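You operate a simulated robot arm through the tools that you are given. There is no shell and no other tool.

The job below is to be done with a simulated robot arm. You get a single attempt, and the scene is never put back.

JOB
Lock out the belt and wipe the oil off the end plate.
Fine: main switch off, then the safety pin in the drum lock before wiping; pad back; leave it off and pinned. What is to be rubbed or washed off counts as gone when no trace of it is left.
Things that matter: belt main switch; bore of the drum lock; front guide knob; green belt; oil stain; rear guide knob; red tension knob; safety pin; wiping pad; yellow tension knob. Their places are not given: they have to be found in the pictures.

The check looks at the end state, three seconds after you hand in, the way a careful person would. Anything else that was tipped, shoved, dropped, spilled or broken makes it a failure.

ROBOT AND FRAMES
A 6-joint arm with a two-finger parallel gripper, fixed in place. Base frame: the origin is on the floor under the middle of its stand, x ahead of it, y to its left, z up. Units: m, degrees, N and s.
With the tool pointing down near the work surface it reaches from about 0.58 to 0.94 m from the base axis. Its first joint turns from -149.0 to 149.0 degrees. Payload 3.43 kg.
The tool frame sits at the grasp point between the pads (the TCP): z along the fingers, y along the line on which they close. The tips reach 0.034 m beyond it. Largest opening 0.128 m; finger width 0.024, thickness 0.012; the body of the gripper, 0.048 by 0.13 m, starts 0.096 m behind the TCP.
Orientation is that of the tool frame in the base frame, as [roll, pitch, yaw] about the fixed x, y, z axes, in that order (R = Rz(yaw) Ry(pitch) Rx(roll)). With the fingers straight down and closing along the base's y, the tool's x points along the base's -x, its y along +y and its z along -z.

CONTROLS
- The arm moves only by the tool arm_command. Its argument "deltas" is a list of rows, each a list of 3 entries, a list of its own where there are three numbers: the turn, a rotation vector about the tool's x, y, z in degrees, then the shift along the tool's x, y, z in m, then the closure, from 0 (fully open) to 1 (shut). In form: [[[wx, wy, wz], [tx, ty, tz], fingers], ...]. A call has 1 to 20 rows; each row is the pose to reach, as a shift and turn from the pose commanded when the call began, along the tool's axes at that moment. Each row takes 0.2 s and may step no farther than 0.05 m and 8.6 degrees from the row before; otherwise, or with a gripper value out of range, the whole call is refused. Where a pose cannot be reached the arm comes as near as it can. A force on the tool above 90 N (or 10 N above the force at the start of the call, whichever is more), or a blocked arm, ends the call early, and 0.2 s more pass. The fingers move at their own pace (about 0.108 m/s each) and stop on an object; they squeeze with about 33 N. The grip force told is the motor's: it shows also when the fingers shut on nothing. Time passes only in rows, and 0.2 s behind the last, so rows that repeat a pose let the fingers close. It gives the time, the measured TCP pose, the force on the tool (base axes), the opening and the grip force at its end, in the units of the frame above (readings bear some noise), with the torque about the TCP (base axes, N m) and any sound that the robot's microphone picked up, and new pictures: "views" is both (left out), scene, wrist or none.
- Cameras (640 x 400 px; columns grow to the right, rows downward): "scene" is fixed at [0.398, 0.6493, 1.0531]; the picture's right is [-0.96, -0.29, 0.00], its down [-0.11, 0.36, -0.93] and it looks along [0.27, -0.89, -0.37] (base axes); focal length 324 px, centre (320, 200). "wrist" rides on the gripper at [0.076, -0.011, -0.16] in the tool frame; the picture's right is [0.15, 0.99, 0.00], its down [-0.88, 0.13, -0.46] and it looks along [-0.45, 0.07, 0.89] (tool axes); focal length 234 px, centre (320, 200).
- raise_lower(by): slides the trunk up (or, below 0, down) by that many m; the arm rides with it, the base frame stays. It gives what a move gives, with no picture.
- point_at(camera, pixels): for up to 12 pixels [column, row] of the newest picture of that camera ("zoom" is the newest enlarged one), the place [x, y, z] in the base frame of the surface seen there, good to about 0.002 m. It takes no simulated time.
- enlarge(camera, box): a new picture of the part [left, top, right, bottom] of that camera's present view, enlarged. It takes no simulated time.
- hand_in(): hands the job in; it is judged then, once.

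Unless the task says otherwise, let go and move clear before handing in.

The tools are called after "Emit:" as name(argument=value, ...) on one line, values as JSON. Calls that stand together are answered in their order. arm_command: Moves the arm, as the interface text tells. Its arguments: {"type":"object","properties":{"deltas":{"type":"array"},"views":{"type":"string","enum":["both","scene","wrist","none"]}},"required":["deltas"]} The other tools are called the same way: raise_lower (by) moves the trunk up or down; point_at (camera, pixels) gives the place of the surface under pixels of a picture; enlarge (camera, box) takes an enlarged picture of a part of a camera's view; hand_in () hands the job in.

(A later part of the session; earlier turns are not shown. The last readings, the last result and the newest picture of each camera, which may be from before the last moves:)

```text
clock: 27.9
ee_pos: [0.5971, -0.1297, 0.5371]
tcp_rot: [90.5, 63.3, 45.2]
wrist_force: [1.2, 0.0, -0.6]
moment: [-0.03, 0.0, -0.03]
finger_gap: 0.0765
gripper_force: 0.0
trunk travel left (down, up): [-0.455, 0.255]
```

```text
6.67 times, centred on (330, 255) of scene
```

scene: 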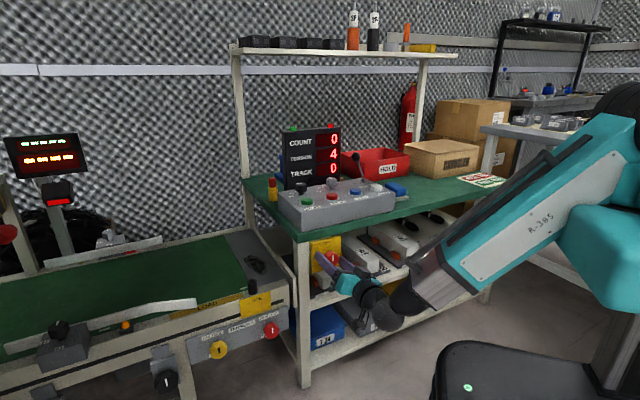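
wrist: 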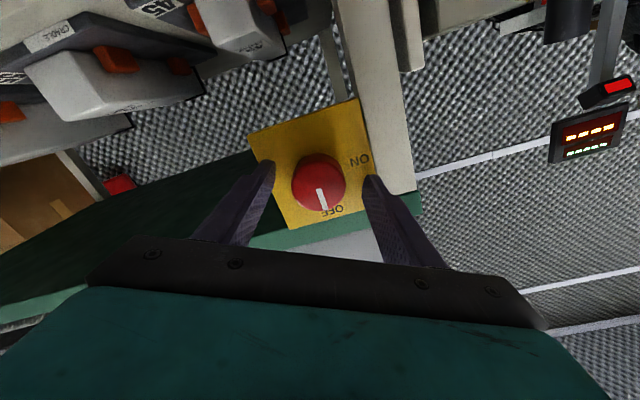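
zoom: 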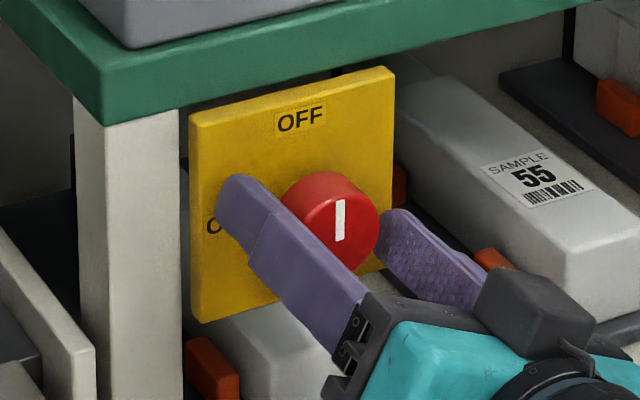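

The mark is vertical, pointing at OFF. Now I'll back straight off the knob, and meanwhile measure the pin, display and surroundings for the next step.

Emit:
arm_command(deltas=[[[0, 0, 0], [0, 0, -0.012], 0.4], [[0, 0, 0], [0, 0, -0.03], 0.4], [[0, 0, 0], [0, 0, -0.046], 0.4], [[0, 0, 0], [0, 0, -0.052], 0.4], [[0, 0, 0], [0, 0, -0.052], 0.4]])

Emit:
enlarge(camera="scene", box=[250, 120, 350, 220])

Emit:
point_at(camera="zoom", pixels=[[138, 240], [138, 262], [138, 290], [138, 320], [115, 300], [160, 310], [145, 45], [355, 32], [145, 240], [300, 60], [145, 325], [185, 270]])

```text
clock: 29.1
ee_pos: [0.5613, -0.091, 0.5379]
tcp_rot: [90.5, 63.4, 45.2]
wrist_force: [0.2, 0.3, 0.4]
moment: [-0.03, 0.01, -0.02]
finger_gap: 0.0768
gripper_force: 0.1
trunk travel left (down, up): [-0.455, 0.255]
```

scene: 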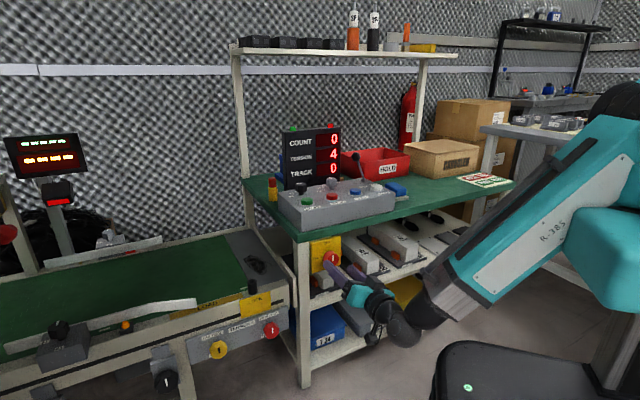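
wrist: 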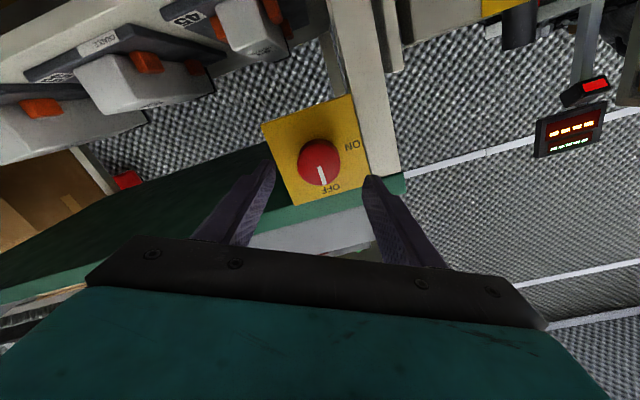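

```text
4.00 times, centred on (300, 170) of scene
```

zoom: 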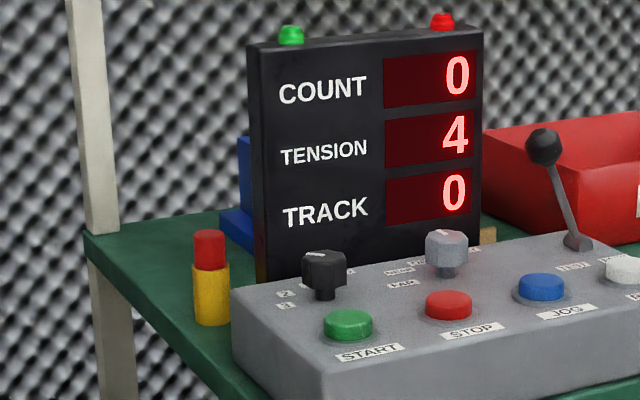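

```text
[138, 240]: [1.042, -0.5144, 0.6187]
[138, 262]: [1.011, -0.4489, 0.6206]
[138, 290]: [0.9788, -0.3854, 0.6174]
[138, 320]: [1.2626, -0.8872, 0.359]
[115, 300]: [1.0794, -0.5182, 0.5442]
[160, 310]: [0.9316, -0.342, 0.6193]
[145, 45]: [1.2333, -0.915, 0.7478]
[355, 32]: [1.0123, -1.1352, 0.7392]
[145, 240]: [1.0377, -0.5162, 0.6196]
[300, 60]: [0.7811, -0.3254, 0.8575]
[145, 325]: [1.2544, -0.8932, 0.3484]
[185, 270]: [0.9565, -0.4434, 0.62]
```

Clear of the knob; it stays at OFF. I'll measure the pin/holder (zoom 209,235-320) and display edges precisely.

Emit:
point_at(camera="zoom", pixels=[[209, 234], [209, 250], [209, 264], [209, 285], [209, 318], [197, 250], [222, 250], [195, 290], [228, 290], [252, 60], [258, 200], [480, 40]])

Emit:
enlarge(camera="scene", box=[260, 170, 290, 210])

```text
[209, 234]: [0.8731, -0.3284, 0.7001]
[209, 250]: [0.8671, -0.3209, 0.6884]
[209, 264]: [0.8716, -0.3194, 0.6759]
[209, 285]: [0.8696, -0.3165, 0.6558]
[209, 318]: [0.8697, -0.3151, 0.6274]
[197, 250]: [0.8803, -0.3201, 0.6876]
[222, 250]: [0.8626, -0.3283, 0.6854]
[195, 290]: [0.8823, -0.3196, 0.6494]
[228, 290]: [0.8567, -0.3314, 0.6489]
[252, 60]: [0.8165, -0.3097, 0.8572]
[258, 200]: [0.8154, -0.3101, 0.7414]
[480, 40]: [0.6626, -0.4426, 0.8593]
```

```text
10.00 times, centred on (275, 190) of scene
```

zoom: 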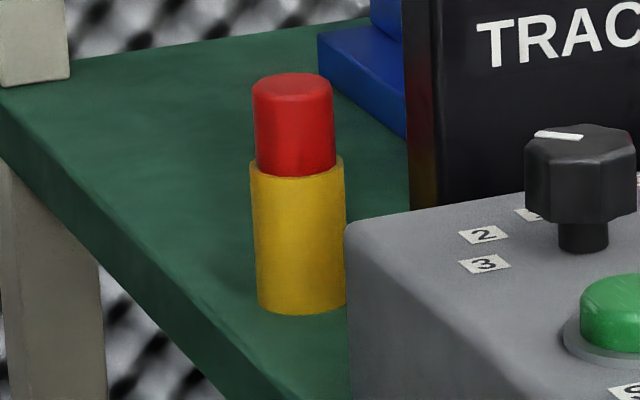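

The pin axis is near (0.875,-0.331), head top z≈0.70, with the display's left edge close beside it (t-gap ≈0.026 m), so the gripper must be oriented carefully there. First I'll untwist the wrist and move sideways/up away from the switch.

Emit:
arm_command(deltas=[[[0, 0, -4], [0.0002, 0.014, 0], 0.4], [[0, 0, -10], [0.0006, 0.041, 0], 0.4], [[0, 0, -16], [0.001, 0.069, -0.01], 0.4], [[0, 0, -22], [0.0014, 0.097, -0.025], 0.4], [[0, 0, -26.6], [0.0017, 0.124, -0.045], 0.4], [[0, 0, -26.6], [0.0019, 0.1378, -0.055], 0.4], [[0, 0, -26.6], [0.0019, 0.1378, -0.055], 0.4]], views="none")

Emit:
raise_lower(by=0.22)

```text
clock: 30.7
ee_pos: [0.6086, 0.0331, 0.5965]
tcp_rot: [89.5, 89.6, 44.7]
wrist_force: [-0.5, 0.3, -0.4]
moment: [-0.01, 0.03, 0.01]
finger_gap: 0.0771
gripper_force: 0.0
trunk travel left (down, up): [-0.455, 0.255]
```

```text
clock: 33.0
ee_pos: [0.6089, 0.0325, 0.8161]
tcp_rot: [91.3, 89.6, 46.4]
wrist_force: [0.6, 0.2, -0.7]
moment: [-0.01, -0.03, 0.01]
finger_gap: 0.0768
gripper_force: 0.1
trunk travel left (down, up): [-0.675, 0.035]
```

Now at A-orientation with the trunk raised. I'll pitch the tool back to pointing down while moving out to about (0.707, 0.0, 0.90).

Emit:
arm_command(deltas=[[[0, 4, 0], [0.001, 0.003, 0.006], 0.4], [[0, 11, 0], [0.004, 0.008, 0.016], 0.4], [[0, 18, 0], [0.006, 0.014, 0.025], 0.4], [[0, 25, 0], [0.009, 0.02, 0.035], 0.4], [[0, 32, 0], [0.011, 0.026, 0.045], 0.4], [[0, 39, 0], [0.014, 0.031, 0.054], 0.4], [[0, 46, 0], [0.016, 0.036, 0.0624], 0.4], [[0, 53, 0], [0.008, 0.038, 0.068], 0.4], [[0, 60, 0], [-0.006, 0.04, 0.074], 0.4], [[0, 67, 0], [-0.022, 0.042, 0.079], 0.4], [[0, 74, 0], [-0.04, 0.0435, 0.084], 0.4], [[0, 81, 0], [-0.058, 0.045, 0.088], 0.4], [[0, 87, 0], [-0.074, 0.046, 0.091], 0.4], [[0, 90, 0], [-0.084, 0.0465, 0.0924], 0.4], [[0, 90, 0], [-0.084, 0.0465, 0.0924], 0.4]])

```text
clock: 36.2
ee_pos: [0.705, 0.0004, 0.8993]
tcp_rot: [179.6, -0.1, 135.0]
wrist_force: [0.9, -0.3, -0.7]
moment: [-0.01, 0.01, 0.01]
finger_gap: 0.0769
gripper_force: 0.1
trunk travel left (down, up): [-0.675, 0.035]
```

scene: 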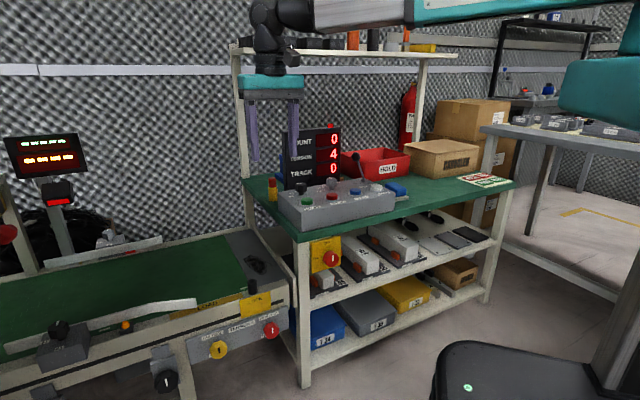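
wrist: 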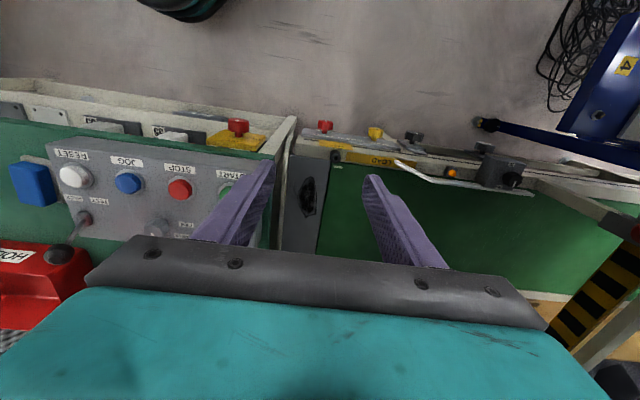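

The tool points down at (0.705,0,0.899). The switch's mark in the scene (332,258) is vertical. Next I'll rise 0.12 m and yaw by +135° about the tool axis (so the camera side faces away from the display), then bring the trunk back down.

Emit:
arm_command(deltas=[[[0, 0, 4], [0, 0, -0.01], 0.2], [[0, 0, 12], [0, 0, -0.03], 0.2], [[0, 0, 20], [0, 0, -0.05], 0.2], [[0, 0, 28], [0, 0, -0.07], 0.2], [[0, 0, 36], [0, 0, -0.09], 0.2], [[0, 0, 44], [0, 0, -0.11], 0.2], [[0, 0, 52], [0, 0, -0.12], 0.2], [[0, 0, 60], [0, 0, -0.12], 0.2], [[0, 0, 68], [0, 0, -0.12], 0.2], [[0, 0, 76], [0, 0, -0.12], 0.2], [[0, 0, 84], [0, 0, -0.12], 0.2], [[0, 0, 92], [0, 0, -0.12], 0.2], [[0, 0, 100], [0, 0, -0.12], 0.2], [[0, 0, 108], [0, 0, -0.12], 0.2], [[0, 0, 116], [0, 0, -0.12], 0.2], [[0, 0, 124], [0, 0, -0.12], 0.2], [[0, 0, 130], [0, 0, -0.12], 0.2], [[0, 0, 135], [0, 0, -0.12], 0.2], [[0, 0, 135], [0, 0, -0.12], 0.2]])

Emit:
raise_lower(by=-0.2)

```text
clock: 40.2
ee_pos: [0.7062, -0.0164, 1.0196]
tcp_rot: [-179.5, -0.4, 5.9]
wrist_force: [-0.2, -0.5, -0.3]
moment: [-0.02, -0.01, 0.03]
finger_gap: 0.1025
gripper_force: 0.0
out of reach, approached as far as the arm can: row 17, 18, 19
trunk travel left (down, up): [-0.675, 0.035]
```

scene: 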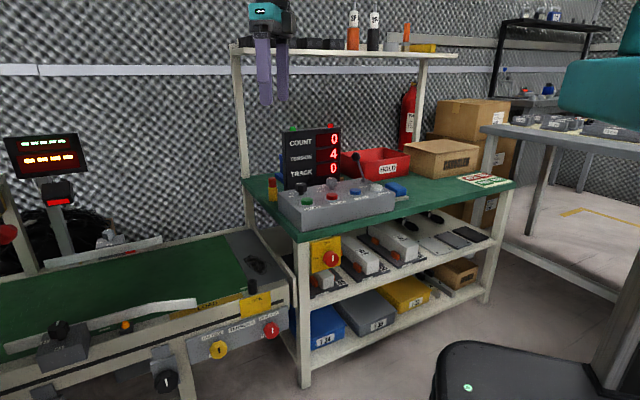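
wrist: 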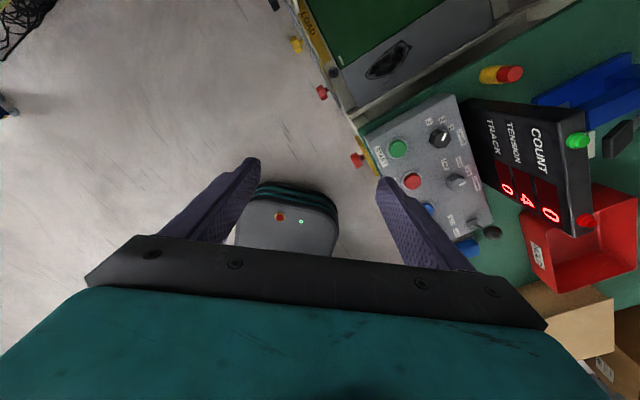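

```text
clock: 42.4
ee_pos: [0.7051, -0.0179, 0.8208]
tcp_rot: [-179.5, -0.4, 5.9]
wrist_force: [0.0, -0.3, -0.6]
moment: [-0.02, 0.03, 0.0]
finger_gap: 0.1027
gripper_force: 0.1
trunk travel left (down, up): [-0.475, 0.235]
```

The wrist reached ψ≈6° (its last joint limit), which suffices. I'll look at the pin/display area from above with an enlarged wrist view.

Emit:
enlarge(camera="wrist", box=[440, 0, 640, 250])

```text
1.60 times, centred on (540, 125) of wrist
```

zoom: 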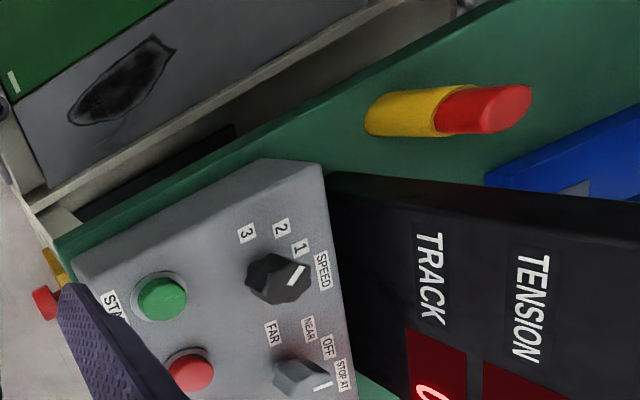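

From above, the pin in its yellow holder lies left of the display with free space around. I'll move over it to about (0.875,-0.331,0.90), straightening to yaw 0.

Emit:
arm_command(deltas=[[[0, 0, 0], [0.004, 0.009, -0.02], 0.2], [[-0.1, -0.1, 0], [0.015, 0.036, -0.05], 0.2], [[-0.2, -0.2, 0], [0.028, 0.068, -0.08], 0.2], [[-0.3, -0.2, 0.5], [0.041, 0.1, -0.08], 0.2], [[-0.3, -0.3, 1], [0.055, 0.132, -0.08], 0.2], [[-0.4, -0.3, 1.5], [0.068, 0.164, -0.08], 0.2], [[-0.5, -0.4, 2.5], [0.082, 0.197, -0.08], 0.2], [[-0.5, -0.4, 3.5], [0.096, 0.23, -0.08], 0.2], [[-0.5, -0.4, 4.5], [0.11, 0.264, -0.08], 0.2], [[-0.5, -0.4, 5.5], [0.123, 0.296, -0.08], 0.2], [[-0.5, -0.4, 5.9], [0.132, 0.318, -0.08], 0.2], [[-0.5, -0.4, 5.9], [0.1369, 0.3288, -0.08], 0.2], [[-0.5, -0.4, 5.9], [0.1369, 0.3288, -0.08], 0.2]])

```text
clock: 45.2
ee_pos: [0.8713, -0.3284, 0.8967]
tcp_rot: [180.0, -0.1, 0.0]
wrist_force: [-0.1, 0.7, 0.4]
moment: [0.03, 0.04, -0.01]
finger_gap: 0.1024
gripper_force: 0.0
out of reach, approached as far as the arm can: row 12, 13
trunk travel left (down, up): [-0.475, 0.235]
```

scene: 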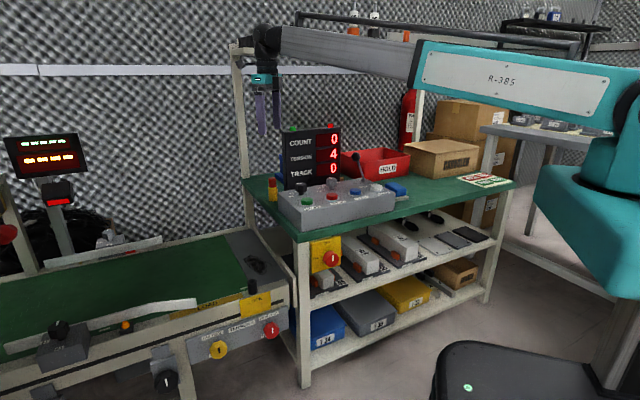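
wrist: 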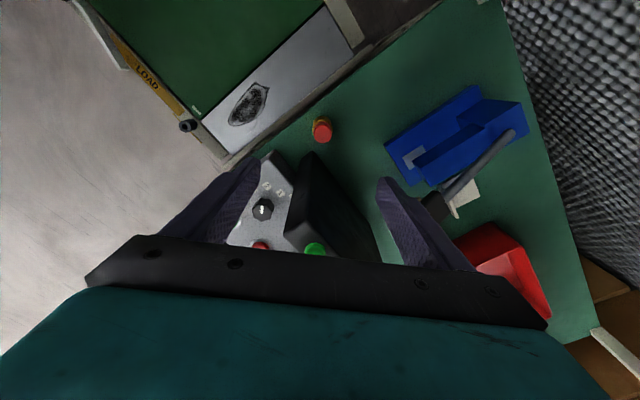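

Now above the pin area at (0.871,-0.328,0.897), the boom near full extension. The wrist view shows the pin head at (322,130); I'll zoom in and measure it with the display's corners.

Emit:
enlarge(camera="wrist", box=[240, 80, 420, 220])

Emit:
point_at(camera="wrist", pixels=[[322, 130], [318, 130], [327, 130], [322, 125], [322, 136], [313, 125], [303, 158], [312, 152], [330, 160], [288, 232], [405, 160], [275, 155]])

```text
2.86 times, centred on (330, 150) of wrist
```

zoom: 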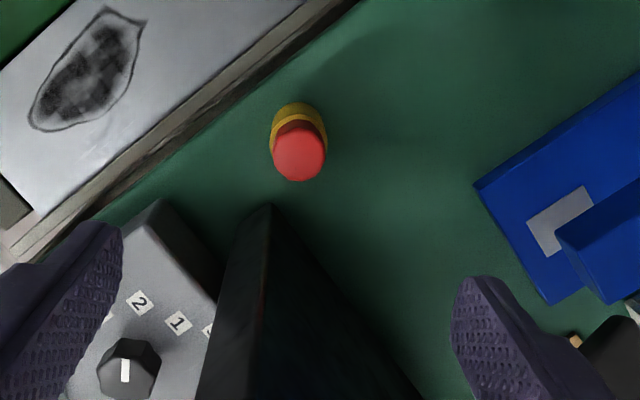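

```text
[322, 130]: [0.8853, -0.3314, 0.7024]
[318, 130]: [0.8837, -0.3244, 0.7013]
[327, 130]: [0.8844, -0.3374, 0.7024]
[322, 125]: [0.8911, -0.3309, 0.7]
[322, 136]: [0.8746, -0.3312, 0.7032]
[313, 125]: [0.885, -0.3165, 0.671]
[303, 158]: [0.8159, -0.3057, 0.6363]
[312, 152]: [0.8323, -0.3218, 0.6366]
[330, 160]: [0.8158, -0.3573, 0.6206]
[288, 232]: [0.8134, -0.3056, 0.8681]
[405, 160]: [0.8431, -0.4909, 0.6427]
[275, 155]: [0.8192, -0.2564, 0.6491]
```

The pin head's top centre is (0.8764,-0.332,0.7025), Ø≈0.027, holder rim at z≈0.67; display's nearest corner is 0.044 m away in -x, so yaw 0 is safe. I'll descend partly first to z≈0.76 with a 0.06 m opening.

Emit:
arm_command(deltas=[[[0, 0, 0], [0, 0, 0.02], 0.4], [[0, 0, 0], [0.001, 0.001, 0.05], 0.53], [[0, 0, 0], [0.003, 0.002, 0.08], 0.53], [[0, 0, 0], [0.004, 0.003, 0.11], 0.53], [[0, 0, 0], [0.005, 0.0036, 0.13], 0.53], [[0, 0, 0], [0.0051, 0.0036, 0.1367], 0.53], [[0, 0, 0], [0.0051, 0.0036, 0.1367], 0.53]])

Emit:
enlarge(camera="wrist", box=[220, 80, 420, 240])

Emit:
enlarge(camera="scene", box=[240, 100, 320, 220])

```text
clock: 46.8
ee_pos: [0.8765, -0.3329, 0.7709]
tcp_rot: [179.9, -0.4, 0.0]
wrist_force: [26.6, -10.4, 62.2]
moment: [1.83, 5.46, 0.2]
finger_gap: 0.0602
gripper_force: 0.1
trunk travel left (down, up): [-0.475, 0.235]
```

scene: 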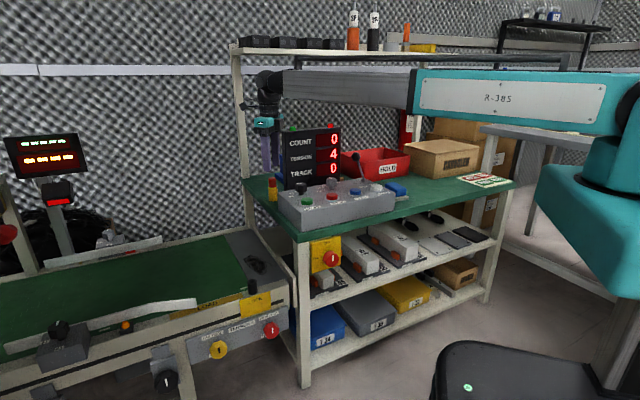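
wrist: 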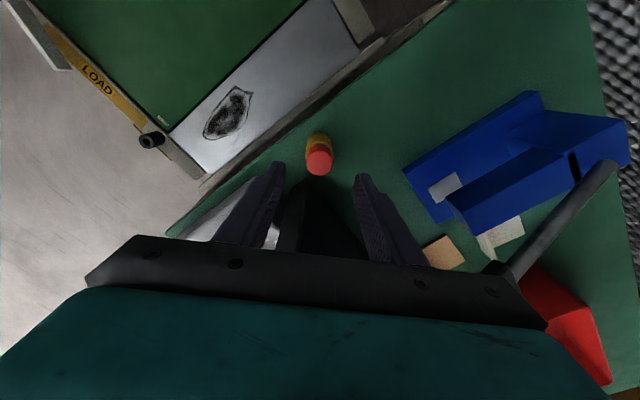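

```text
2.50 times, centred on (320, 160) of wrist
```

zoom: 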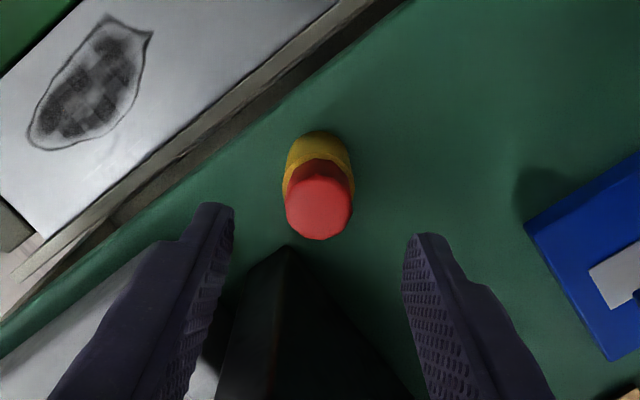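

```text
3.33 times, centred on (280, 160) of scene
```

zoom: 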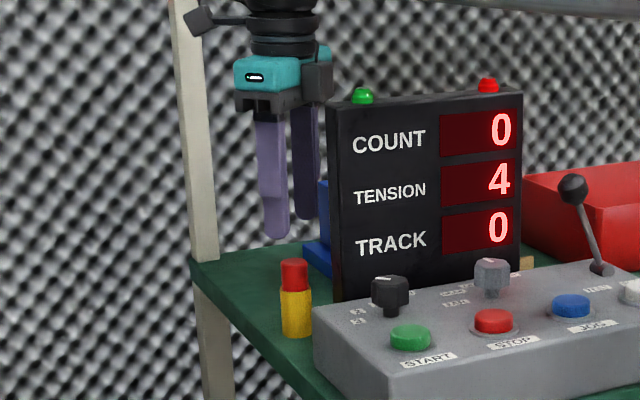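

The force reading (62 N up, 27 N in +x) shows a gripper part on its -x side resting on the display's top corner near (0.83,-0.32,0.87). I'll lift straight up at once to unload.

Emit:
arm_command(deltas=[[[0, 0, 0], [0, 0, -0.015], 0.53], [[0, 0, 0], [0, 0, -0.04], 0.53], [[0, 0, 0], [0, 0, -0.07], 0.53], [[0, 0, 0], [0, 0, -0.09], 0.53]])

Emit:
enlarge(camera="scene", box=[240, 60, 360, 220])

```text
clock: 47.8
ee_pos: [0.8757, -0.3323, 0.8498]
tcp_rot: [-179.9, 0.1, 0.0]
wrist_force: [0.8, -0.3, -0.1]
moment: [-0.03, 0.0, -0.03]
finger_gap: 0.0602
gripper_force: 0.0
trunk travel left (down, up): [-0.475, 0.235]
```

scene: 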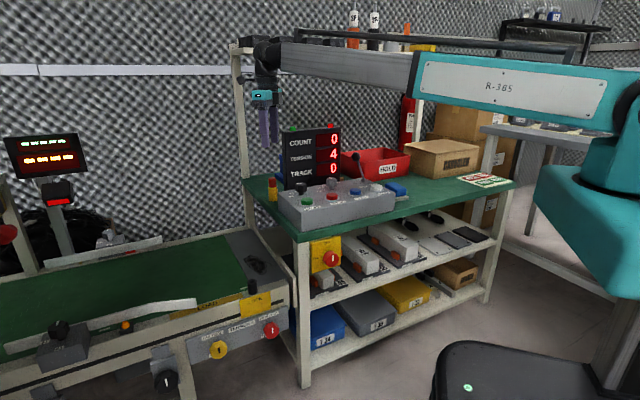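
wrist: 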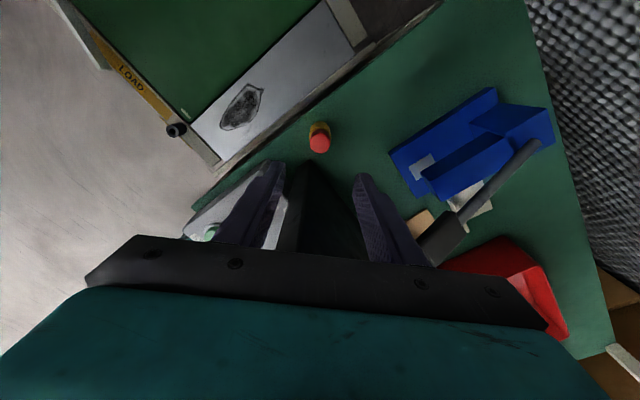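

```text
2.50 times, centred on (300, 140) of scene
```

zoom: 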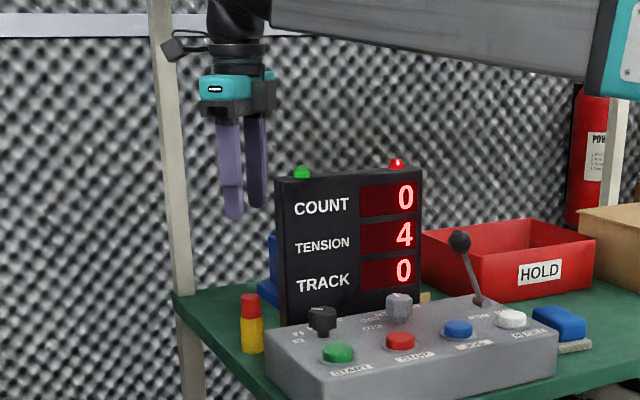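

Unloaded now. I'll verify the display hasn't moved by repeating the earlier zoom and measurements.

Emit:
enlarge(camera="scene", box=[250, 120, 350, 220])

Emit:
point_at(camera="zoom", pixels=[[252, 60], [258, 200], [480, 40], [300, 60], [209, 234], [209, 250], [209, 285], [209, 318], [265, 44], [470, 36], [270, 41], [350, 36]])

```text
4.00 times, centred on (300, 170) of scene
```

zoom: 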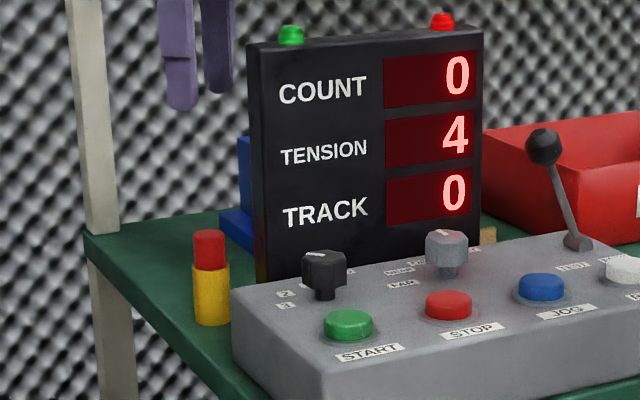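

```text
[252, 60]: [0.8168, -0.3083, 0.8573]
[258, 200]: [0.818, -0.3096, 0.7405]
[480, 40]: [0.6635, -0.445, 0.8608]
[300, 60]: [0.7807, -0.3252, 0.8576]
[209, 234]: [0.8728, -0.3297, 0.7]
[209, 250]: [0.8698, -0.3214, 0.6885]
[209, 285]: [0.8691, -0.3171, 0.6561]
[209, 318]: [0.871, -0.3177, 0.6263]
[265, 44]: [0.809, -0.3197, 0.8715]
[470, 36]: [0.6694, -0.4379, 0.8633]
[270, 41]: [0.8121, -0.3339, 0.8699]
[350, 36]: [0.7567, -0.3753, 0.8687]
```

The display view is identical to before, so it did not move. I need the gripper's true outline on its -x side; I'll zoom in on the gripper itself.

Emit:
enlarge(camera="scene", box=[235, 40, 305, 150])

Emit:
point_at(camera="zoom", pixels=[[270, 190], [320, 190], [350, 190], [300, 180], [280, 215], [340, 205], [300, 260], [330, 300], [270, 160], [320, 160], [355, 175], [225, 120]])

```text
3.64 times, centred on (270, 95) of scene
```

zoom: 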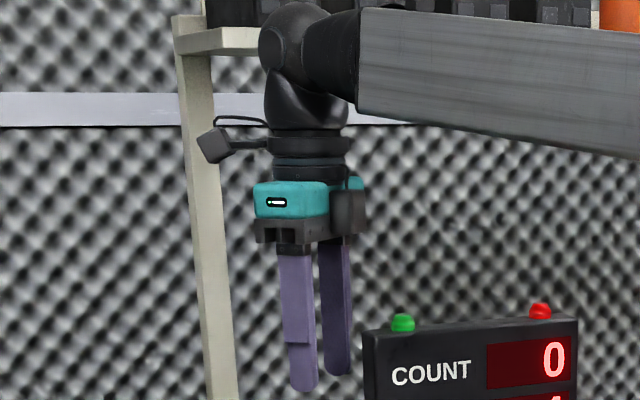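

```text
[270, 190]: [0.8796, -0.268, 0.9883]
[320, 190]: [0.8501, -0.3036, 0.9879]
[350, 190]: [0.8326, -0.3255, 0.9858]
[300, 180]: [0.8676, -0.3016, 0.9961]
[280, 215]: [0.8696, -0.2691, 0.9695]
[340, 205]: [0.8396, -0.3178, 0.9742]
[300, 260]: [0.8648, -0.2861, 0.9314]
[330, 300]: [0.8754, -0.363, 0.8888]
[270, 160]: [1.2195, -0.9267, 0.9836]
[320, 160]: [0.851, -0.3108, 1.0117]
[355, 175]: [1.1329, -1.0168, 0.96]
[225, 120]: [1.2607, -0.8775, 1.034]
```

A motor block sticks out on the gripper's -x side (to about -0.047 m, 0.10 above the TCP), which touched the display's top corner. A yaw of about 210° keeps body, block and camera clear; I'll check the other nearby items first.

Emit:
point_at(camera="wrist", pixels=[[437, 243], [480, 200], [520, 160], [540, 145], [460, 110], [520, 105], [420, 220], [475, 205], [320, 143], [315, 170], [440, 170], [400, 155]])

Emit:
enlarge(camera="wrist", box=[200, 80, 560, 300])

```text
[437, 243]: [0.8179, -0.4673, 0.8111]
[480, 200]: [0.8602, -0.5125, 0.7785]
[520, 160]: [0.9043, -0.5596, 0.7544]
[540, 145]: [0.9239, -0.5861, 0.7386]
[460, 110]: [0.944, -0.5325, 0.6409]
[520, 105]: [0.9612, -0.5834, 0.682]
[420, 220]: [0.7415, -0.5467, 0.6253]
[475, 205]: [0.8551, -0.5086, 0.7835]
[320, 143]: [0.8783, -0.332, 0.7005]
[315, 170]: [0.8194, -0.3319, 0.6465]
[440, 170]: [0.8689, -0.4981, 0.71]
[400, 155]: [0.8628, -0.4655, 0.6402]
```

```text
1.78 times, centred on (380, 190) of wrist
```

zoom: 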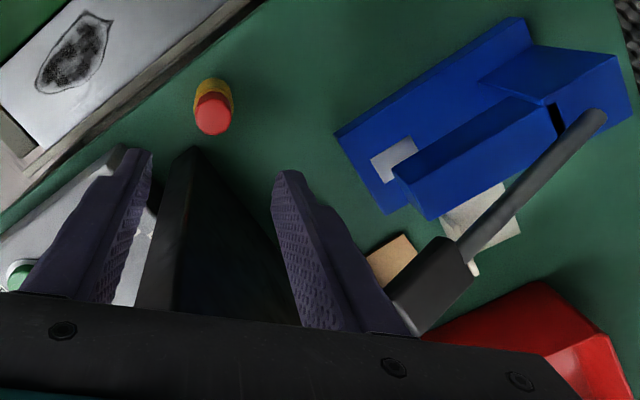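

The press lever (grip end at 0.818,-0.467,0.811) and display are the obstacles; yaw 210° clears both. I'll rotate the tool in place by -160° first.

Emit:
arm_command(deltas=[[[0, 0, -5], [0, 0, -0.01], 0.53], [[0, 0, -13], [0, 0, -0.02], 0.53], [[0, 0, -21], [0, 0, -0.02], 0.53], [[0, 0, -29], [0, 0, -0.02], 0.53], [[0, 0, -37], [0, 0, -0.02], 0.53], [[0, 0, -45], [0, 0, -0.02], 0.53], [[0, 0, -53], [0, 0, -0.02], 0.53], [[0, 0, -61], [0, 0, -0.02], 0.53], [[0, 0, -69], [0, 0, -0.02], 0.53], [[0, 0, -77], [0, 0, -0.02], 0.53], [[0, 0, -85], [0, 0, -0.02], 0.53], [[0, 0, -93], [0, 0, -0.02], 0.53], [[0, 0, -101], [0, 0, -0.02], 0.53], [[0, 0, -109], [0, 0, -0.02], 0.53], [[0, 0, -117], [0, 0, -0.02], 0.53], [[0, 0, -125], [0, 0, -0.02], 0.53], [[0, 0, -133], [0, 0, -0.02], 0.53], [[0, 0, -141], [0, 0, -0.02], 0.53], [[0, 0, -149], [0, 0, -0.02], 0.53], [[0, 0, -155], [0, 0, -0.02], 0.53]], views="scene")

```text
clock: 52.0
ee_pos: [0.8751, -0.3323, 0.8708]
tcp_rot: [-180.0, 0.1, 155.2]
wrist_force: [0.2, -0.4, 0.0]
moment: [0.03, -0.03, -0.02]
finger_gap: 0.0602
gripper_force: 0.1
trunk travel left (down, up): [-0.475, 0.235]
```

scene: 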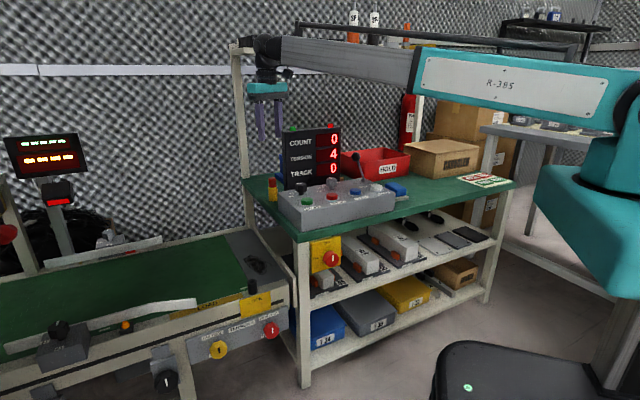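

At yaw 155° now, nothing touched. I'll finish the rotation to about 210°.

Emit:
arm_command(deltas=[[[0, 0, -4], [0, 0, 0], 0.53], [[0, 0, -12], [0, 0, 0], 0.53], [[0, 0, -20], [0, 0, 0], 0.53], [[0, 0, -28], [0, 0, 0], 0.53], [[0, 0, -36], [0, 0, 0], 0.53], [[0, 0, -44], [0, 0, 0], 0.53], [[0, 0, -51], [0, 0, 0], 0.53], [[0, 0, -55], [0, 0, 0], 0.53], [[0, 0, -55], [0, 0, 0], 0.53]])

Emit:
enlarge(camera="wrist", box=[180, 60, 460, 260])

```text
clock: 54.0
ee_pos: [0.8752, -0.3316, 0.8712]
tcp_rot: [-179.9, 0.1, -149.9]
wrist_force: [-1.2, 0.6, -0.8]
moment: [0.02, -0.01, -0.02]
finger_gap: 0.0603
gripper_force: 0.0
trunk travel left (down, up): [-0.475, 0.235]
```

scene: 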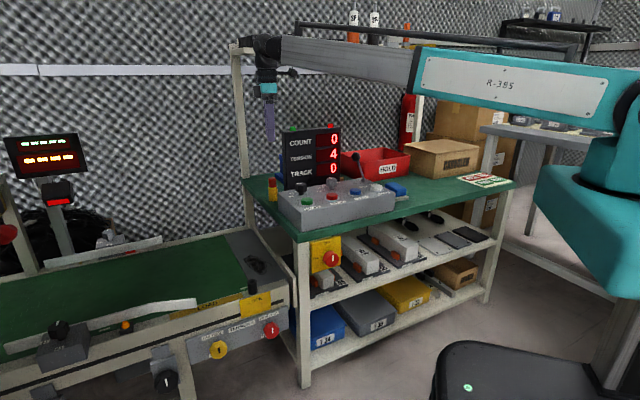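
wrist: 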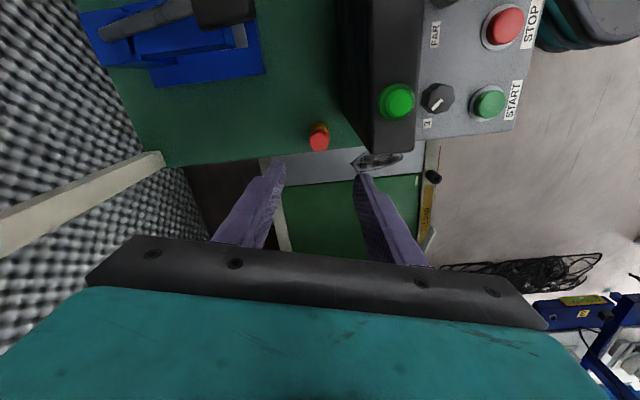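

```text
2.00 times, centred on (320, 160) of wrist
```

zoom: 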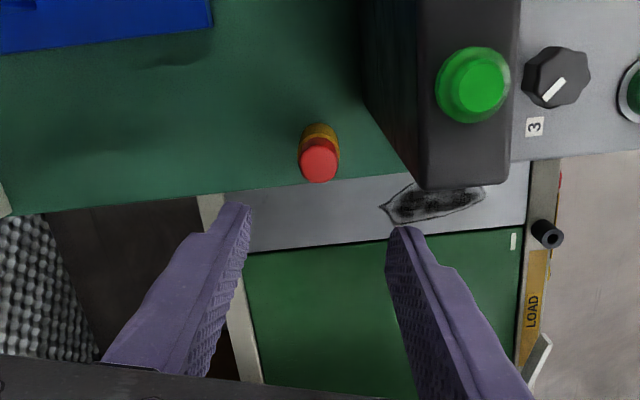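

The view now shows the display's top end at zoom (425–505,188) and the pin at (319,160). I'll measure the display's top corners and the pin once more before descending.

Emit:
point_at(camera="zoom", pixels=[[430, 182], [500, 182], [465, 186], [424, 120], [422, 60], [510, 100], [319, 160], [310, 160], [328, 160], [319, 175], [319, 147], [475, 80]])

```text
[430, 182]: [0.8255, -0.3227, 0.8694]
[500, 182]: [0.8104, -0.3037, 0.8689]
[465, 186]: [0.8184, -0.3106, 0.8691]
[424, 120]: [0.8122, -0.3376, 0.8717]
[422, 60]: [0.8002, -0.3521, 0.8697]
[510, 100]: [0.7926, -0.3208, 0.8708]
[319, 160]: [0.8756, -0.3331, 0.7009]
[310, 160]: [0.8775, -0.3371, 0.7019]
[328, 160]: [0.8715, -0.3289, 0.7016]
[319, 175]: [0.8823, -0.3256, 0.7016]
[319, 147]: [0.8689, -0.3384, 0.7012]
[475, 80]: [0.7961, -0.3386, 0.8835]
```

Pin axis ≈(0.876,-0.3325); display corner is 0.037 m from the tool axis in the tool's x direction, so there's clearance at this yaw. I'll descend carefully to z≈0.76 and check forces.

Emit:
arm_command(deltas=[[[0, 0, 0], [-0.0002, -0.0012, 0.015], 0.53], [[0, 0, 0], [-0.0002, -0.0012, 0.04], 0.53], [[0, 0, 0], [-0.0002, -0.0012, 0.065], 0.53], [[0, 0, 0], [-0.0002, -0.0012, 0.085], 0.53], [[0, 0, 0], [-0.0002, -0.0012, 0.1], 0.53], [[0, 0, 0], [-0.0002, -0.0012, 0.11], 0.53]])

Emit:
enlarge(camera="wrist", box=[180, 60, 460, 260])

Emit:
enlarge(camera="scene", box=[235, 80, 325, 210])

```text
clock: 55.4
ee_pos: [0.8764, -0.3337, 0.7593]
tcp_rot: [179.8, 0.0, -150.0]
wrist_force: [0.1, -1.0, -0.2]
moment: [-0.02, -0.01, 0.02]
finger_gap: 0.0601
gripper_force: 0.1
trunk travel left (down, up): [-0.475, 0.235]
```

scene: 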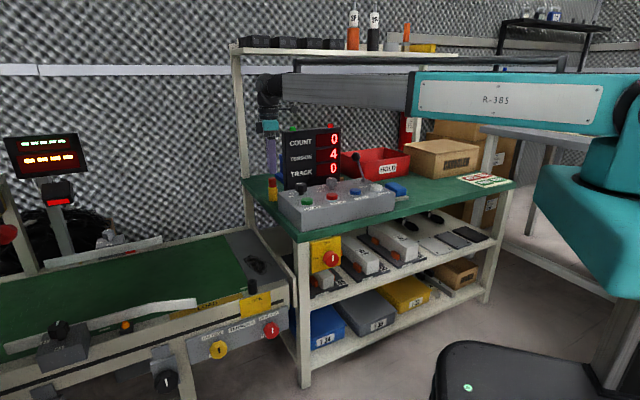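
wrist: 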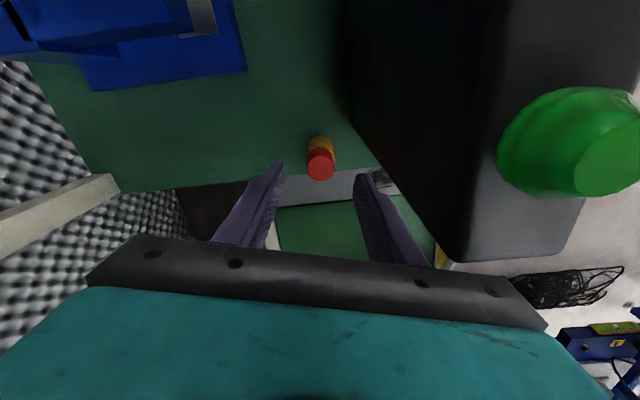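

```text
2.00 times, centred on (320, 160) of wrist
```

zoom: 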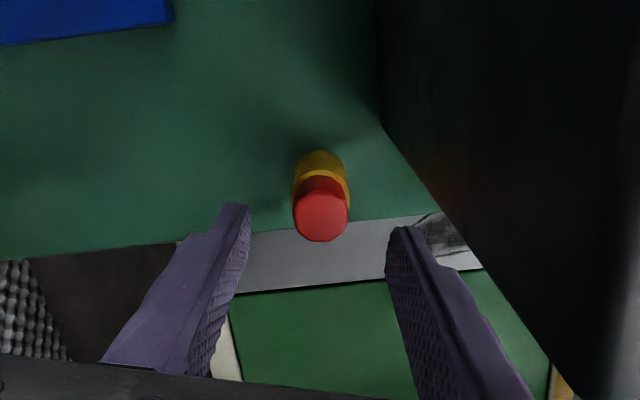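

```text
3.08 times, centred on (280, 145) of scene
```

zoom: 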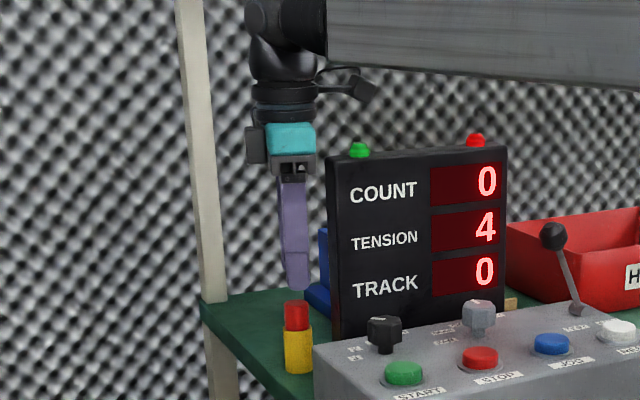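

No contact at z=0.759. I'll continue slowly to z≈0.735 and check again.

Emit:
arm_command(deltas=[[[0, 0, 0], [0, -0.0002, 0.006], 0.53], [[0, 0, 0], [0, -0.0002, 0.012], 0.53], [[0, 0, 0], [0, -0.0002, 0.018], 0.53], [[0, 0, 0], [0, -0.0002, 0.024], 0.53]], views="wrist")

```text
clock: 56.4
ee_pos: [0.8781, -0.3337, 0.7382]
tcp_rot: [179.9, 0.0, -150.1]
wrist_force: [-0.8, -0.3, 0.0]
moment: [-0.02, -0.03, 0.0]
finger_gap: 0.06
gripper_force: 0.1
trunk travel left (down, up): [-0.475, 0.235]
```

wrist: 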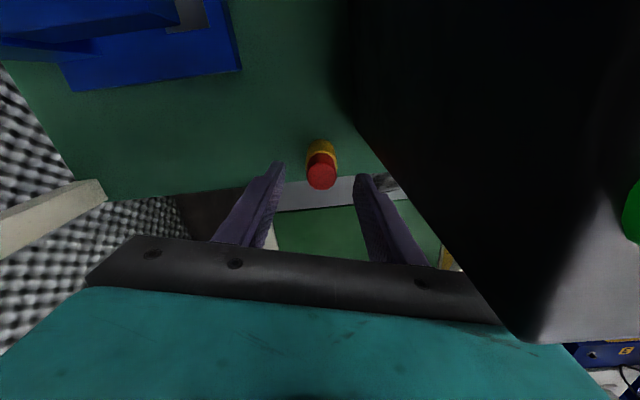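

Still free of contact. Now the last 0.025 m down to z≈0.712 so the pads straddle the red head.

Emit:
arm_command(deltas=[[[0, 0, 0], [0, 0, 0.006], 0.53], [[0, 0, 0], [0, 0, 0.012], 0.53], [[0, 0, 0], [0, 0, 0.018], 0.53], [[0, 0, 0], [0, 0, 0.025], 0.53], [[0, 0, 0], [0, 0, 0.025], 0.53]])

Emit:
enlarge(camera="wrist", box=[220, 100, 420, 260])

Emit:
enlarge(camera="scene", box=[235, 100, 325, 220])

```text
clock: 57.6
ee_pos: [0.8761, -0.3334, 0.712]
tcp_rot: [179.9, 0.1, -150.0]
wrist_force: [1.1, -0.2, 0.0]
moment: [0.01, 0.01, 0.0]
finger_gap: 0.0601
gripper_force: 0.0
trunk travel left (down, up): [-0.475, 0.235]
```

scene: 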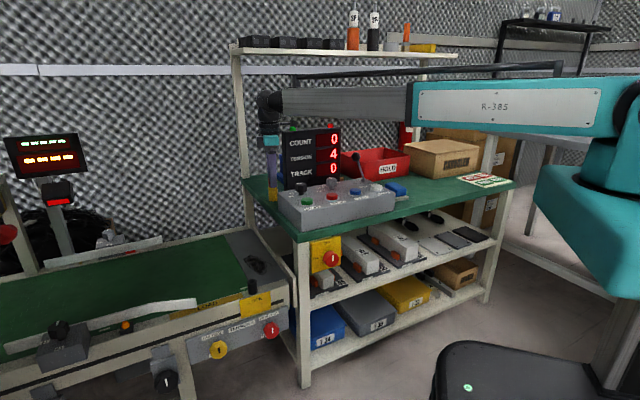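
wrist: 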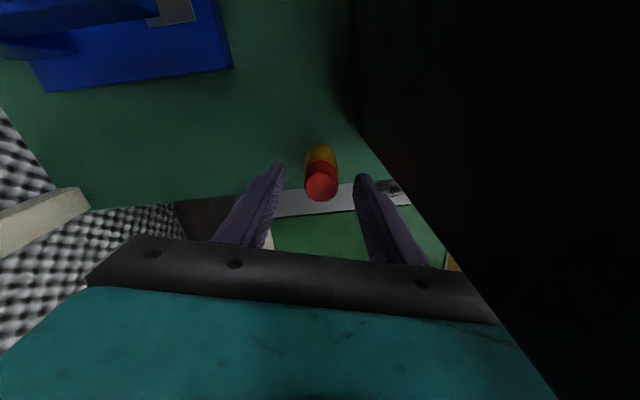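

```text
2.50 times, centred on (320, 180) of wrist
```

zoom: 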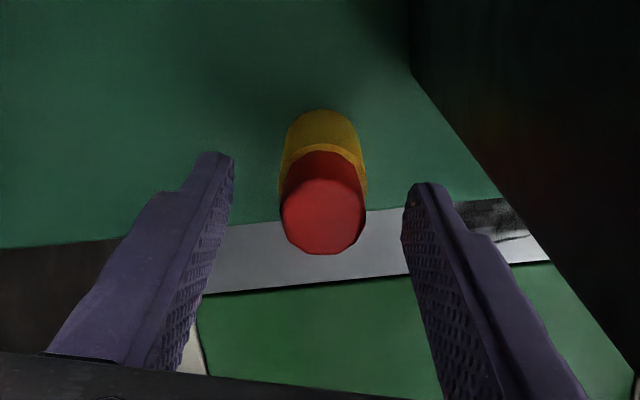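

```text
3.33 times, centred on (280, 160) of scene
```

zoom: 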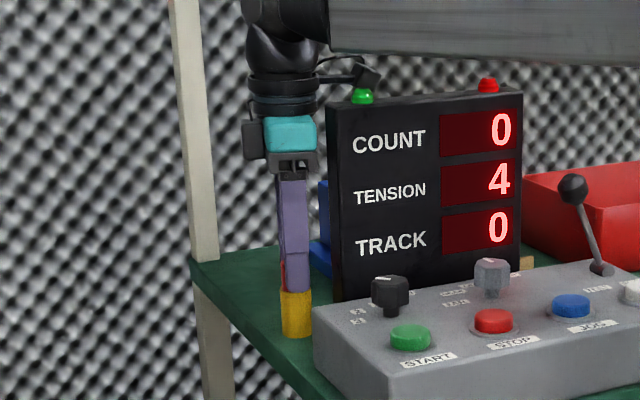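

The pin head sits centred between the pads. I'll nudge 1 mm in y and close on it.

Emit:
arm_command(deltas=[[[0, 0, 0], [0, 0.0012, 0], 0.6], [[0, 0, 0], [0, 0.0012, 0], 1], [[0, 0, 0], [0, 0.0012, 0], 1], [[0, 0, 0], [0, 0.0012, 0], 1]], views="wrist")

```text
clock: 58.6
ee_pos: [0.8754, -0.3321, 0.7133]
tcp_rot: [179.9, 0.0, -149.9]
wrist_force: [0.1, -0.3, -0.3]
moment: [-0.03, 0.0, -0.01]
finger_gap: 0.026
gripper_force: 33.3
trunk travel left (down, up): [-0.475, 0.235]
```

wrist: 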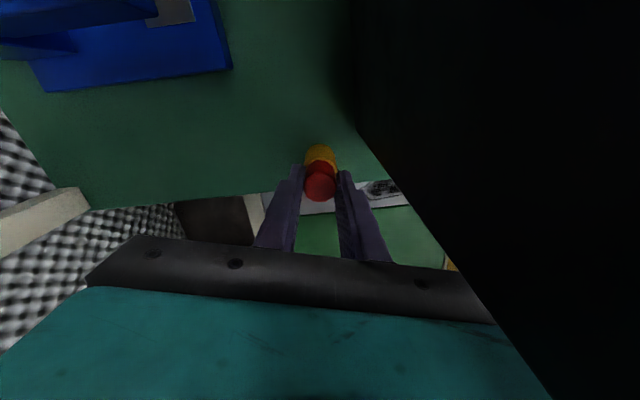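

Pin head gripped (gap 0.026 m, no side load). I'll lift straight up slowly.

Emit:
arm_command(deltas=[[[0, 0, 0], [0, 0, -0.004], 1], [[0, 0, 0], [0, 0, -0.012], 1], [[0, 0, 0], [0, 0, -0.024], 1], [[0, 0, 0], [0, 0, -0.036], 1], [[0, 0, 0], [0, 0, -0.05], 1], [[0, 0, 0], [0, 0, -0.065], 1], [[0, 0, 0], [0, 0, -0.08], 1], [[0, 0, 0], [0, 0, -0.1], 1], [[0, 0, 0], [0, 0, -0.12], 1], [[0, 0, 0], [0, 0, -0.14], 1], [[0, 0, 0], [0, 0, -0.15], 1]])

Emit:
enlarge(camera="scene", box=[235, 80, 325, 210])

Emit:
enlarge(camera="wrist", box=[220, 80, 420, 240])

```text
clock: 61.0
ee_pos: [0.8752, -0.3317, 0.8621]
tcp_rot: [-180.0, 0.0, -149.9]
wrist_force: [-0.2, 0.6, -0.5]
moment: [-0.03, -0.04, 0.02]
finger_gap: 0.026
gripper_force: 33.0
trunk travel left (down, up): [-0.475, 0.235]
```

scene: 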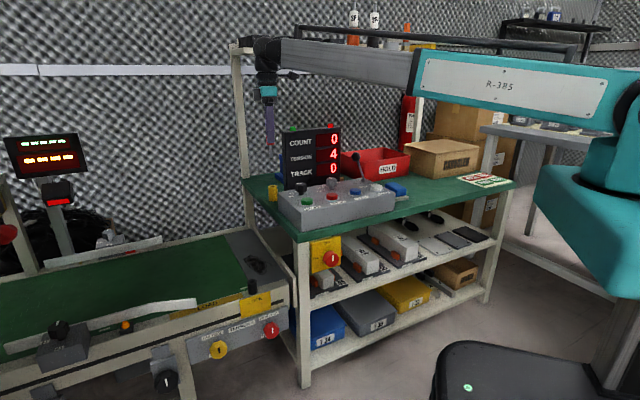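
wrist: 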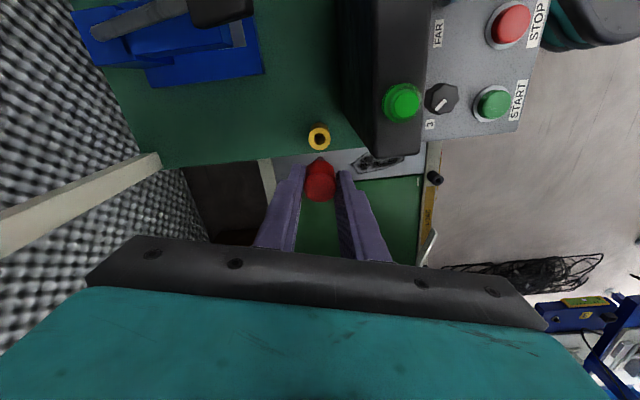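

```text
3.08 times, centred on (280, 145) of scene
```

zoom: 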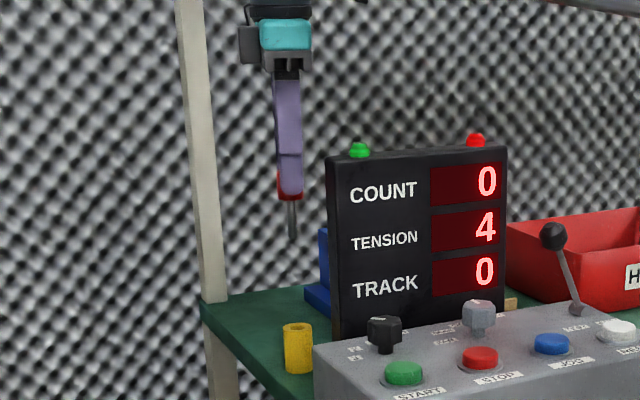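

```text
2.50 times, centred on (320, 160) of wrist
```

zoom: 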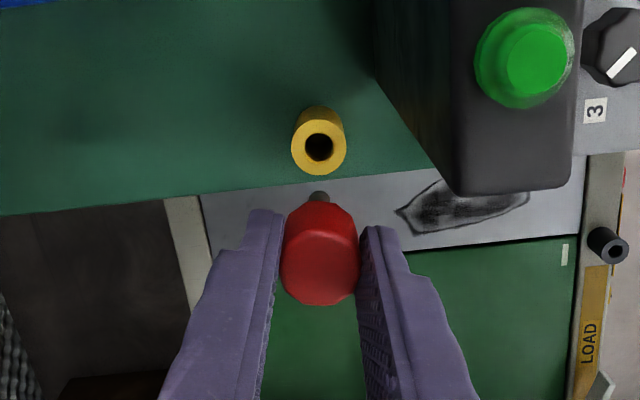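

The pin came out cleanly: a thin shaft about 0.045 m long hangs below the red head, and the yellow holder is still in place. I'll carry it over to above the drum lock, near (0.81,-0.03), then lower a bit.

Emit:
arm_command(deltas=[[[0, 0, 1], [-0.005, 0.014, 0], 1], [[0, 0, 4], [-0.013, 0.04, 0], 1], [[0, 0, 8], [-0.022, 0.069, 0], 1], [[0, 0, 12], [-0.032, 0.098, 0], 1], [[0, 0, 16], [-0.0415, 0.128, 0], 1], [[0, 0, 20], [-0.051, 0.157, 0], 1], [[0, 0, 24], [-0.06, 0.186, 0], 1], [[0, 0, 28], [-0.07, 0.216, 0.01], 1], [[0, 0, 31], [-0.079, 0.245, 0.03], 1], [[0, 0, 34], [-0.088, 0.272, 0.055], 1], [[0, 0, 35], [-0.0953, 0.2938, 0.085], 1], [[0, 0, 35], [-0.0953, 0.2938, 0.115], 1], [[0, 0, 35], [-0.0953, 0.2938, 0.14], 1], [[0, 0, 35], [-0.0953, 0.2938, 0.16], 1], [[0, 0, 35], [-0.0953, 0.2938, 0.16], 1]])

Emit:
enlarge(camera="wrist", box=[220, 60, 420, 220])

```text
clock: 64.2
ee_pos: [0.8131, -0.0307, 0.7015]
tcp_rot: [-179.9, -0.1, 175.0]
wrist_force: [0.6, -0.1, -0.8]
moment: [0.01, 0.02, 0.01]
finger_gap: 0.0263
gripper_force: 32.7
trunk travel left (down, up): [-0.475, 0.235]
```

scene: 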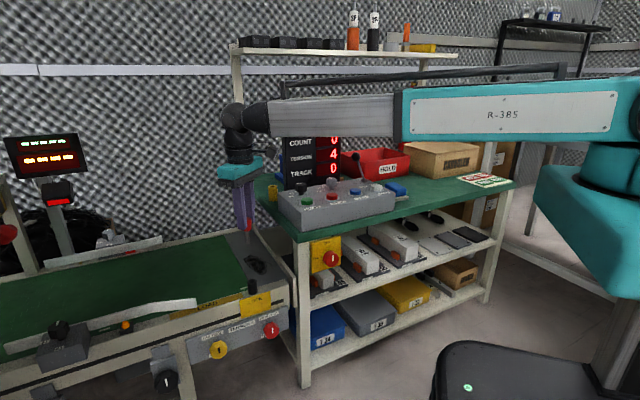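
wrist: 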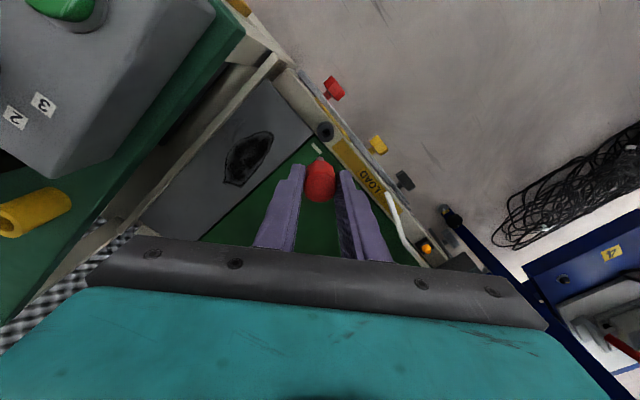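

```text
2.50 times, centred on (320, 140) of wrist
```

zoom: 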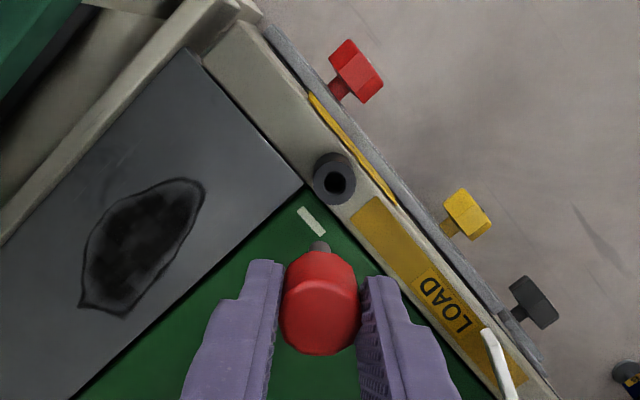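

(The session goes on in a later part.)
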